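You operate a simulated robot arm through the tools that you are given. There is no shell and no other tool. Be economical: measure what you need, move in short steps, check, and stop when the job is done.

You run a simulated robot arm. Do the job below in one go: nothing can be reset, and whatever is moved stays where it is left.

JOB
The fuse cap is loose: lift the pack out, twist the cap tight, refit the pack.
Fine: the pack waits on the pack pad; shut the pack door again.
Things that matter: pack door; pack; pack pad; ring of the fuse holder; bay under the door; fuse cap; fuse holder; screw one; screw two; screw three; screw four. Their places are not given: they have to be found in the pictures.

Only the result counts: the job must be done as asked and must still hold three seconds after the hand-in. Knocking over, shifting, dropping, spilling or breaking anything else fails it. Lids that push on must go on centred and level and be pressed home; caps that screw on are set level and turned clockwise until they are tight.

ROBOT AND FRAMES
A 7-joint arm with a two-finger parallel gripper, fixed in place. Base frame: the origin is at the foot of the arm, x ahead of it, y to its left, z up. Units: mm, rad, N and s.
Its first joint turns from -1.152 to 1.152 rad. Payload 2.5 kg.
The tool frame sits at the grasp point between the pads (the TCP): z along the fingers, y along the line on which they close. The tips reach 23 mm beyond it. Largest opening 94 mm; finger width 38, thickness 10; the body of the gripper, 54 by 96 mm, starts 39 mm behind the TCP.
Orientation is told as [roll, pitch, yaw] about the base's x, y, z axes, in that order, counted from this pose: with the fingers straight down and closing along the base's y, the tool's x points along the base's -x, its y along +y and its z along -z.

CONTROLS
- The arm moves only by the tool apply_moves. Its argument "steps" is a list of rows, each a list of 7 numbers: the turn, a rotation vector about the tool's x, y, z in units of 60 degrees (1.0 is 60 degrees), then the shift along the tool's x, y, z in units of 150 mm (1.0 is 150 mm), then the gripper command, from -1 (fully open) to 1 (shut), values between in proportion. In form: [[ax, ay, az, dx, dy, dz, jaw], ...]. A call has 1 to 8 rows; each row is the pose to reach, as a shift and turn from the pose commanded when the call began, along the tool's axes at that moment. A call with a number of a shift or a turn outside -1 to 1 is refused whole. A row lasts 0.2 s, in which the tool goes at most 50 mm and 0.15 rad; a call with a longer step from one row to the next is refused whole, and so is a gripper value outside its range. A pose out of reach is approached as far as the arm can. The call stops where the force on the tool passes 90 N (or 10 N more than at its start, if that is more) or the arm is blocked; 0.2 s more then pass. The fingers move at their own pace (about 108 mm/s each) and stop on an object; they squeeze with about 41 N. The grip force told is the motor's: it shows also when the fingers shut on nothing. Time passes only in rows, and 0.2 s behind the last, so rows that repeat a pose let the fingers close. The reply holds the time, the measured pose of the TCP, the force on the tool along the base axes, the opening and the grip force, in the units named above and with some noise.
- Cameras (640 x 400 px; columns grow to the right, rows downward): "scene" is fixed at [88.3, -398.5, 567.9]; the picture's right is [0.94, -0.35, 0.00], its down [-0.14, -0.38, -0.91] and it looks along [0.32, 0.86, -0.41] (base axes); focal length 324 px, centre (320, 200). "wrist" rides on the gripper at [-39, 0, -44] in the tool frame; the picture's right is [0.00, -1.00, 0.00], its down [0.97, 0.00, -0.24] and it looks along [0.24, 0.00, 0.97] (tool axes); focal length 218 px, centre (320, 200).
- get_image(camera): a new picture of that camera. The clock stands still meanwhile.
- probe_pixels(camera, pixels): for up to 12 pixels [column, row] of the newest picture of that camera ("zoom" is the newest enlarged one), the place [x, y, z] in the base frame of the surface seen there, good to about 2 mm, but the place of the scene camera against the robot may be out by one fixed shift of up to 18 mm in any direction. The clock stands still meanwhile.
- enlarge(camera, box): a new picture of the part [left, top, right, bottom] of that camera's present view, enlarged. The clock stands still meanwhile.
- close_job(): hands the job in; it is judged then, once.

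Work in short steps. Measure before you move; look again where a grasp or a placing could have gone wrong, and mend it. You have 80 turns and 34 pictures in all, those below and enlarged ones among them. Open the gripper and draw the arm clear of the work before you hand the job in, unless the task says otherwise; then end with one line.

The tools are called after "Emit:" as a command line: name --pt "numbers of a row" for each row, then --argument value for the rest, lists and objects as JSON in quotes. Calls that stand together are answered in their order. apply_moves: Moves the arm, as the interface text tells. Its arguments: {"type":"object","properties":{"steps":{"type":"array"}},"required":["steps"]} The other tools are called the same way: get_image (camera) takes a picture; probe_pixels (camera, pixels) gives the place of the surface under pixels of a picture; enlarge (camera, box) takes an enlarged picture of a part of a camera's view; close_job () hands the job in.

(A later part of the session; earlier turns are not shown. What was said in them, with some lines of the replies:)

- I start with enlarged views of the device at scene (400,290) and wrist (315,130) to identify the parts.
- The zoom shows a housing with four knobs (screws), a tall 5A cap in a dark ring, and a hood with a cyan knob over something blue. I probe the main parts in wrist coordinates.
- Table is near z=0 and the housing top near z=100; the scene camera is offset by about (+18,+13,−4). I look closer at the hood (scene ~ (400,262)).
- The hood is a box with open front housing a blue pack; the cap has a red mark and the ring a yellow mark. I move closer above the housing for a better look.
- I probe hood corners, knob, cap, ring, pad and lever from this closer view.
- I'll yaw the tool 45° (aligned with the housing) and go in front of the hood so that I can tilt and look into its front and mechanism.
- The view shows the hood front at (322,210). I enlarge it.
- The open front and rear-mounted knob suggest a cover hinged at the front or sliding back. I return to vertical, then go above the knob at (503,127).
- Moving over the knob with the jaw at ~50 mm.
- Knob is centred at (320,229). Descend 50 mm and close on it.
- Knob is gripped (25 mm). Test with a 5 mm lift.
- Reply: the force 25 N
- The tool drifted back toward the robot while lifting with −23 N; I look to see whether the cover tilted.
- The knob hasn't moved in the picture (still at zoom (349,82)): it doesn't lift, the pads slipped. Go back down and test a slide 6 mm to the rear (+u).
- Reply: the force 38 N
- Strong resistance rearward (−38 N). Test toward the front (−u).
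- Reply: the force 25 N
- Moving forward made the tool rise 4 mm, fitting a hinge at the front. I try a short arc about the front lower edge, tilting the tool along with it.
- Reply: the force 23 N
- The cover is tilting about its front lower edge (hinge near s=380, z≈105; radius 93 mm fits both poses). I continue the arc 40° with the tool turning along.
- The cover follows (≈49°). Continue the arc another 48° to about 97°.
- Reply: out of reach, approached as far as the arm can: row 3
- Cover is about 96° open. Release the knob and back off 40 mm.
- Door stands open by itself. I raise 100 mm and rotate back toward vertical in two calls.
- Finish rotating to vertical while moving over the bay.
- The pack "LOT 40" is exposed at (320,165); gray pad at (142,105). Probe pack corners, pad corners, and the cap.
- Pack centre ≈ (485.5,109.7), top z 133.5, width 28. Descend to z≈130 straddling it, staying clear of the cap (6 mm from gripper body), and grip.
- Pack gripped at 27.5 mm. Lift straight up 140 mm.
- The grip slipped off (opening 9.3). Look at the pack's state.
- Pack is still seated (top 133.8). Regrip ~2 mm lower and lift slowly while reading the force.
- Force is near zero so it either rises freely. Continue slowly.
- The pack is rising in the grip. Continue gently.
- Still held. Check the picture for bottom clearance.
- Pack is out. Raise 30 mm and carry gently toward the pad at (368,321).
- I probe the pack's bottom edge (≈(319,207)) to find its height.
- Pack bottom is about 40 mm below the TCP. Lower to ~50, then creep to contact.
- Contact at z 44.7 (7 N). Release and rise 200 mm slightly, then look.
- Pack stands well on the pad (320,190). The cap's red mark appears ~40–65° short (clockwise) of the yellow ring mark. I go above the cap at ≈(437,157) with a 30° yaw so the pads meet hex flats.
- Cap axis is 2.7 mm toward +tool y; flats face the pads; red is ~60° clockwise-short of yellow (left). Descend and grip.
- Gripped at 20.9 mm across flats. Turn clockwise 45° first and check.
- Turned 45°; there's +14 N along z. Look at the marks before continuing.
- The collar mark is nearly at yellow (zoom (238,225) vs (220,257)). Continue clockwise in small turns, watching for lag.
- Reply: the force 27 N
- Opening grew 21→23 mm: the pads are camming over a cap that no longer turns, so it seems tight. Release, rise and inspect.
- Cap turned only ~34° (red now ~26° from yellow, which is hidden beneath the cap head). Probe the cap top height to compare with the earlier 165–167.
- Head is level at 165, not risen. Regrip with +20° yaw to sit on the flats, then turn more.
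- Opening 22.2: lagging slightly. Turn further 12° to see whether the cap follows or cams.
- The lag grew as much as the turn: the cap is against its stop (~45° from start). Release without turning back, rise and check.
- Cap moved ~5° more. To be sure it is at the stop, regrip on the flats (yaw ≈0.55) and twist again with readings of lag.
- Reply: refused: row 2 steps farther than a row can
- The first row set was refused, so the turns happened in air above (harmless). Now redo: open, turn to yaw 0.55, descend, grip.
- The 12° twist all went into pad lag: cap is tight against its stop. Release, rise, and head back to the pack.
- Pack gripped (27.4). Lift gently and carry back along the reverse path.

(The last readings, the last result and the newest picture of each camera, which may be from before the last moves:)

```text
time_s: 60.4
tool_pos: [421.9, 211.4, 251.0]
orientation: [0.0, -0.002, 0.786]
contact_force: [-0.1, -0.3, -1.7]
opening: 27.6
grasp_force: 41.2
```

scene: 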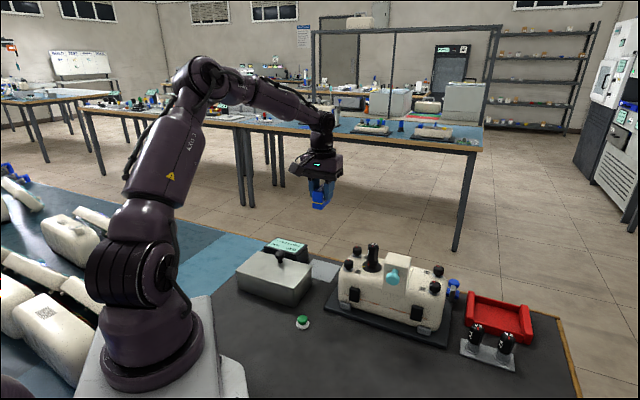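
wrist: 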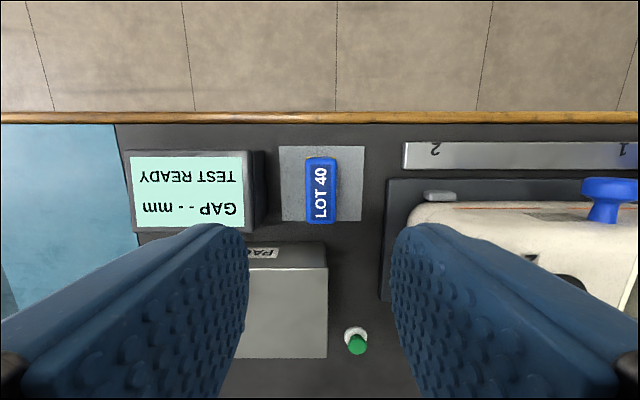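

Bookkeeping of commands puts the bay grasp pose at dx +0.203, dy −0.779, and seat depth ≈0.795 down. Move over the bay and lower to just above.

Emit:
apply_moves --pt "0 0 0 0.02 -0.08 0 1" --pt "0 0 0 0.06 -0.23 0 1" --pt "0 0 0 0.11 -0.4 0 1" --pt "0 0 0 0.15 -0.56 0 1" --pt "0 0 0 0.18 -0.69 0 1" --pt "0 0 0 0.2 -0.76 0 1" --pt "0 0 0 0.203 -0.779 0 1" --pt "0 0 0 0.203 -0.779 0 1"

Emit:
apply_moves --pt "0 0 0 0 0 0.08 1" --pt "0 0 0 0 0 0.2 1" --pt "0 0 0 0 0 0.33 1" --pt "0 0 0 0 0 0.45 1" --pt "0 0 0 0 0 0.54 1" --pt "0 0 0 0 0 0.6 1" --pt "0 0 0 0 0 0.6 1"

Emit:
enlarge --camera "wrist" --box '[220, 100, 420, 250]'

```text
time_s: 62.2
tool_pos: [482.9, 107.8, 251.6]
orientation: [-0.001, -0.003, 0.785]
contact_force: [-0.6, -0.3, -1.2]
opening: 27.6
grasp_force: 41.1
```

```text
time_s: 63.8
tool_pos: [484.8, 107.6, 159.4]
orientation: [-0.001, -0.004, 0.786]
contact_force: [-0.7, -1.2, -0.4]
opening: 27.7
grasp_force: 41.4
```

```text
2.67 times, centred on (320, 175) of wrist
```

zoom: 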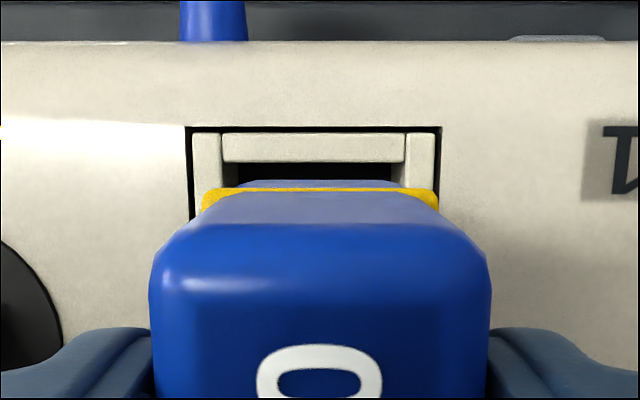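

Pack is ~1 mm right of the bay centre (320 vs 314.5 in zoom). Shift +1.1 mm in tool y and lower slowly.

Emit:
apply_moves --pt "0 0 0 0 0.007 0.0 1" --pt "0 0 0 0 0.007 0.04 1" --pt "0 0 0 0 0.007 0.08 1" --pt "0 0 0 0 0.007 0.11 1" --pt "0 0 0 0 0.007 0.13 1"

Emit:
apply_moves --pt "0 0 0 0 0 0.015 1" --pt "0 0 0 0 0 0.03 1" --pt "0 0 0 0 0 0.045 1" --pt "0 0 0 0 0 0.055 1"

```text
time_s: 65.0
tool_pos: [482.9, 108.6, 140.8]
orientation: [0.001, -0.004, 0.786]
contact_force: [0.6, 0.5, -0.4]
opening: 27.3
grasp_force: 41.3
```

```text
time_s: 66.0
tool_pos: [482.4, 109.6, 134.0]
orientation: [0.0, -0.004, 0.786]
contact_force: [-0.1, 0.4, -0.6]
opening: 27.3
grasp_force: 40.9
```

No contact yet, already inside the frame. Continue down in small steps.

Emit:
apply_moves --pt "0 0 0 0 0 0.01 1" --pt "0 0 0 0 0 0.02 1" --pt "0 0 0 0 0 0.028 1"

```text
time_s: 66.8
tool_pos: [483.1, 108.7, 129.7]
orientation: [-0.003, -0.004, 0.785]
contact_force: [2.2, -4.8, 14.2]
opening: 27.3
grasp_force: 41.3
```

Contact (14 N) at the expected seat height 129.7. Press ~2 mm more to be sure it's home.

Emit:
apply_moves --pt "0 0 0 0 0 0.007 1" --pt "0 0 0 0 0 0.015 1" --pt "0 0 0 0 0 0.015 1"

```text
time_s: 67.6
tool_pos: [482.8, 109.7, 129.2]
orientation: [-0.003, -0.008, 0.786]
contact_force: [-12.7, -4.1, 43.6]
opening: 27.2
grasp_force: 41.5
```

Firm stop at 129.2 (43 N): seated. Release, rise, and check.

Emit:
apply_moves --pt "0 0 0 0 0 -0.015 1" --pt "0 0 0 0 0 -0.015 0" --pt "0 0 0 0 0 -0.015 0" --pt "0 0 0 0 0 -0.15 0" --pt "0 0 0 0 0 -0.4 0" --pt "0 0 0 0 0 -0.65 0" --pt "0 0 0 0 0 -0.93 0" --pt "0 0 0 0 0 -0.93 0"

Emit:
get_image --camera "wrist"

Emit:
probe_pixels --camera "wrist" --pixels '[[320, 185], [320, 215], [312, 225], [328, 225], [320, 300], [300, 300], [340, 300], [320, 320], [232, 203], [320, 170]]'

```text
time_s: 69.4
tool_pos: [483.7, 107.7, 267.0]
orientation: [0.0, -0.003, 0.784]
contact_force: [0.0, 0.2, 0.2]
opening: 47.0
grasp_force: 0.0
```

```text
2 pictures are left
```

wrist: 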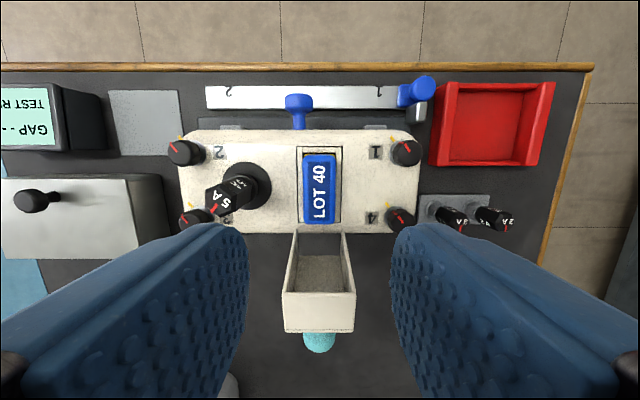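

```text
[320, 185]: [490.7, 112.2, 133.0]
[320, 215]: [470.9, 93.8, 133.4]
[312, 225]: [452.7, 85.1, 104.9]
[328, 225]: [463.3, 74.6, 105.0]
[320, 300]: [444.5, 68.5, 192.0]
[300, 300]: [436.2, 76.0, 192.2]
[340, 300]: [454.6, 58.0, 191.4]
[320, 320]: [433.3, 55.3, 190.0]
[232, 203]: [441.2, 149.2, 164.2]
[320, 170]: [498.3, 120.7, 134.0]
```

Pack is seated level (z 133–134). Now go back for the door: retreat along −u while tilting, reversing my earlier path.

Emit:
apply_moves --pt "0 0 0 0.1 0 0 0" --pt "0 -0.1 0 0.28 0 0 0" --pt "0 -0.22 0 0.46 0 0 0" --pt "0 -0.34 0 0.62 0 0 0" --pt "0 -0.47 0 0.76 0 0 0" --pt "0 -0.6 0 0.9 0 0 0" --pt "0 -0.73 0 0.98 0 0 0" --pt "0 -0.75 0 0.98 0 0 0"

```text
time_s: 71.2
tool_pos: [378.0, 5.9, 266.4]
orientation: [0.0, -0.792, 0.787]
contact_force: [0.0, 0.2, -0.6]
opening: 46.9
grasp_force: 0.1
```

Lower to the knob level while rotating to horizontal (96°), keeping short of the knob.

Emit:
apply_moves --pt "0 -0.12 0 0.04 -0.008 -0.04 0" --pt "0 -0.25 0 0.1 -0.008 0.0 0" --pt "0 -0.38 0 0.2 -0.008 0.09 0" --pt "0 -0.51 0 0.3 -0.008 0.19 0" --pt "0 -0.64 0 0.4 -0.008 0.29 0" --pt "0 -0.75 0 0.5 -0.008 0.38 0" --pt "0 -0.85 0 0.555 -0.008 0.434 0" --pt "0 -0.85 0 0.555 -0.008 0.434 0"

```text
time_s: 73.0
tool_pos: [371.6, -4.9, 158.3]
orientation: [-3.135, -1.46, -2.362]
contact_force: [0.1, -0.6, 0.8]
opening: 47.0
grasp_force: 0.0
```

Aligned with the knob; advance 47 mm and grip it.

Emit:
apply_moves --pt "0 0 0 -0.003 0.006 0.15 0" --pt "0 0 0 -0.003 0.006 0.25 0" --pt "0 0 0 -0.003 0.006 0.318 0" --pt "0 0 0 -0.003 0.006 0.318 1" --pt "0 0 0 -0.003 0.006 0.318 1" --pt "0 0 0 -0.003 0.006 0.318 1"

```text
time_s: 74.4
tool_pos: [402.9, 28.3, 167.2]
orientation: [-3.126, -1.462, -2.377]
contact_force: [13.4, -7.2, -2.6]
opening: 25.3
grasp_force: 45.1
```

Knob gripped (25.3 mm). Reverse the arc by 48°.

Emit:
apply_moves --pt "0 0.133 0 -0.049 0 0.077 1" --pt "0 0.267 0 -0.097 0 0.152 1" --pt "0 0.4 0 -0.133 0 0.234 1" --pt "0 0.533 0 -0.158 0 0.319 1" --pt "0 0.667 0 -0.164 0 0.408 1" --pt "0 0.8 0 -0.164 0 0.497 1"

```text
time_s: 75.8
tool_pos: [453.1, 79.8, 197.1]
orientation: [-0.006, -0.84, 0.788]
contact_force: [2.3, -15.8, 14.8]
opening: 25.5
grasp_force: 45.1
```

Continue closing the remaining 48°.

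Emit:
apply_moves --pt "0 0.133 0 -0.054 0 0.067 1" --pt "0 0.267 0 -0.1 0 0.139 1" --pt "0 0.4 0 -0.135 0 0.217 1" --pt "0 0.533 0 -0.156 0 0.3 1" --pt "0 0.667 0 -0.164 0 0.385 1" --pt "0 0.8 0 -0.165 0 0.465 1" --pt "0 0.8 0 -0.165 0 0.465 1"

```text
time_s: 77.4
tool_pos: [501.4, 125.9, 167.0]
orientation: [0.002, 0.003, 0.782]
contact_force: [-9.1, -18.2, -12.6]
opening: 25.1
grasp_force: 45.1
```

Back at the closed pose. Release, rise, then press the knob down lightly with closed fingers (contact expected at TCP≈192).

Emit:
apply_moves --pt "0 0 0 0 0 0 0" --pt "0 0 0 0 0 0 0" --pt "0 0 0 0 0 -0.15 0" --pt "0 0 0 0 0 -0.33 0" --pt "0 0 0 0 0 -0.33 1" --pt "0 0 0 0 0 -0.33 1" --pt "0 0 0 0 0 -0.33 1"

Emit:
apply_moves --pt "0 0 0 0 0 0.1 1" --pt "0 0 0 0 0 0.15 1" --pt "0 0 0 0 0 0.17 1"

```text
time_s: 79.0
tool_pos: [502.3, 129.9, 218.4]
orientation: [-0.001, -0.003, 0.785]
contact_force: [-0.8, 0.1, 0.2]
opening: 0.0
grasp_force: 41.0
```

```text
time_s: 79.8
tool_pos: [503.0, 127.9, 195.1]
orientation: [0.001, -0.005, 0.786]
contact_force: [-1.0, 0.4, 0.5]
opening: 0.0
grasp_force: 41.3
```

Emit:
apply_moves --pt "0 0 0 0 0 0.015 1" --pt "0 0 0 0 0 0.03 1" --pt "0 0 0 0 0 0.035 1"

```text
time_s: 80.6
tool_pos: [501.8, 129.1, 192.1]
orientation: [-0.001, -0.006, 0.786]
contact_force: [-9.4, 3.7, 22.9]
opening: 0.0
grasp_force: 40.6
```

Contact at TCP 192 → knob top 169, as at the start: the door is shut. Rise clear with open gripper and take a check picture.

Emit:
apply_moves --pt "0 0 0 0 0 -0.2 1" --pt "0 0 0 0 0 -0.45 0" --pt "0 0 0 0.2 0 -0.75 -0.5" --pt "0 0 0 0.45 0 -0.95 -1" --pt "0 0 0 0.7 0 -0.95 -1" --pt "0 0 0 0.7 0 -0.95 -1"

Emit:
enlarge --camera "scene" --box '[310, 220, 470, 320]'

Emit:
probe_pixels --camera "zoom" --pixels '[[361, 160], [400, 110], [340, 190]]'

```text
refused: row 3 steps farther than a row can; nothing moved
```

```text
4.00 times, centred on (390, 270) of scene
```

zoom: 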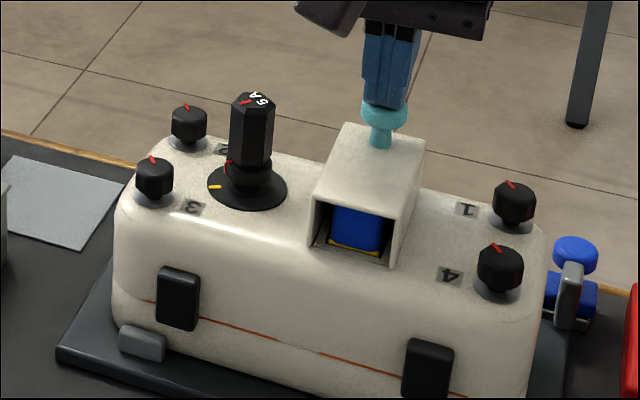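

```text
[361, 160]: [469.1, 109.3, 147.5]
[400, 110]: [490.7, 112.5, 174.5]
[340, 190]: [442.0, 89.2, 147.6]
```

The door is shut and level, the pack is inside, and the cap's red mark lines up with yellow. The retreat was refused, so I repeat it with smaller steps.

Emit:
apply_moves --pt "0 0 0 0 0 -0.15 1" --pt "0 0 0 0 0 -0.4 0.5" --pt "0 0 0 0.1 0 -0.65 0" --pt "0 0 0 0.25 0 -0.85 -0.5" --pt "0 0 0 0.45 0 -0.95 -1" --pt "0 0 0 0.65 0 -0.95 -1" --pt "0 0 0 0.65 0 -0.95 -1"

```text
time_s: 82.2
tool_pos: [432.4, 59.0, 332.0]
orientation: [0.001, -0.004, 0.786]
contact_force: [0.8, -0.5, -0.1]
opening: 94.1
grasp_force: 0.0
```

The arm is clear of the work and the gripper is open, so I hand in the job.

Emit:
close_job

```text
The job is handed in.
```

The fuse cap is twisted clockwise to its stop, the pack (which waited on the pack pad) is back in its bay, the pack door is shut, and the job is handed in.
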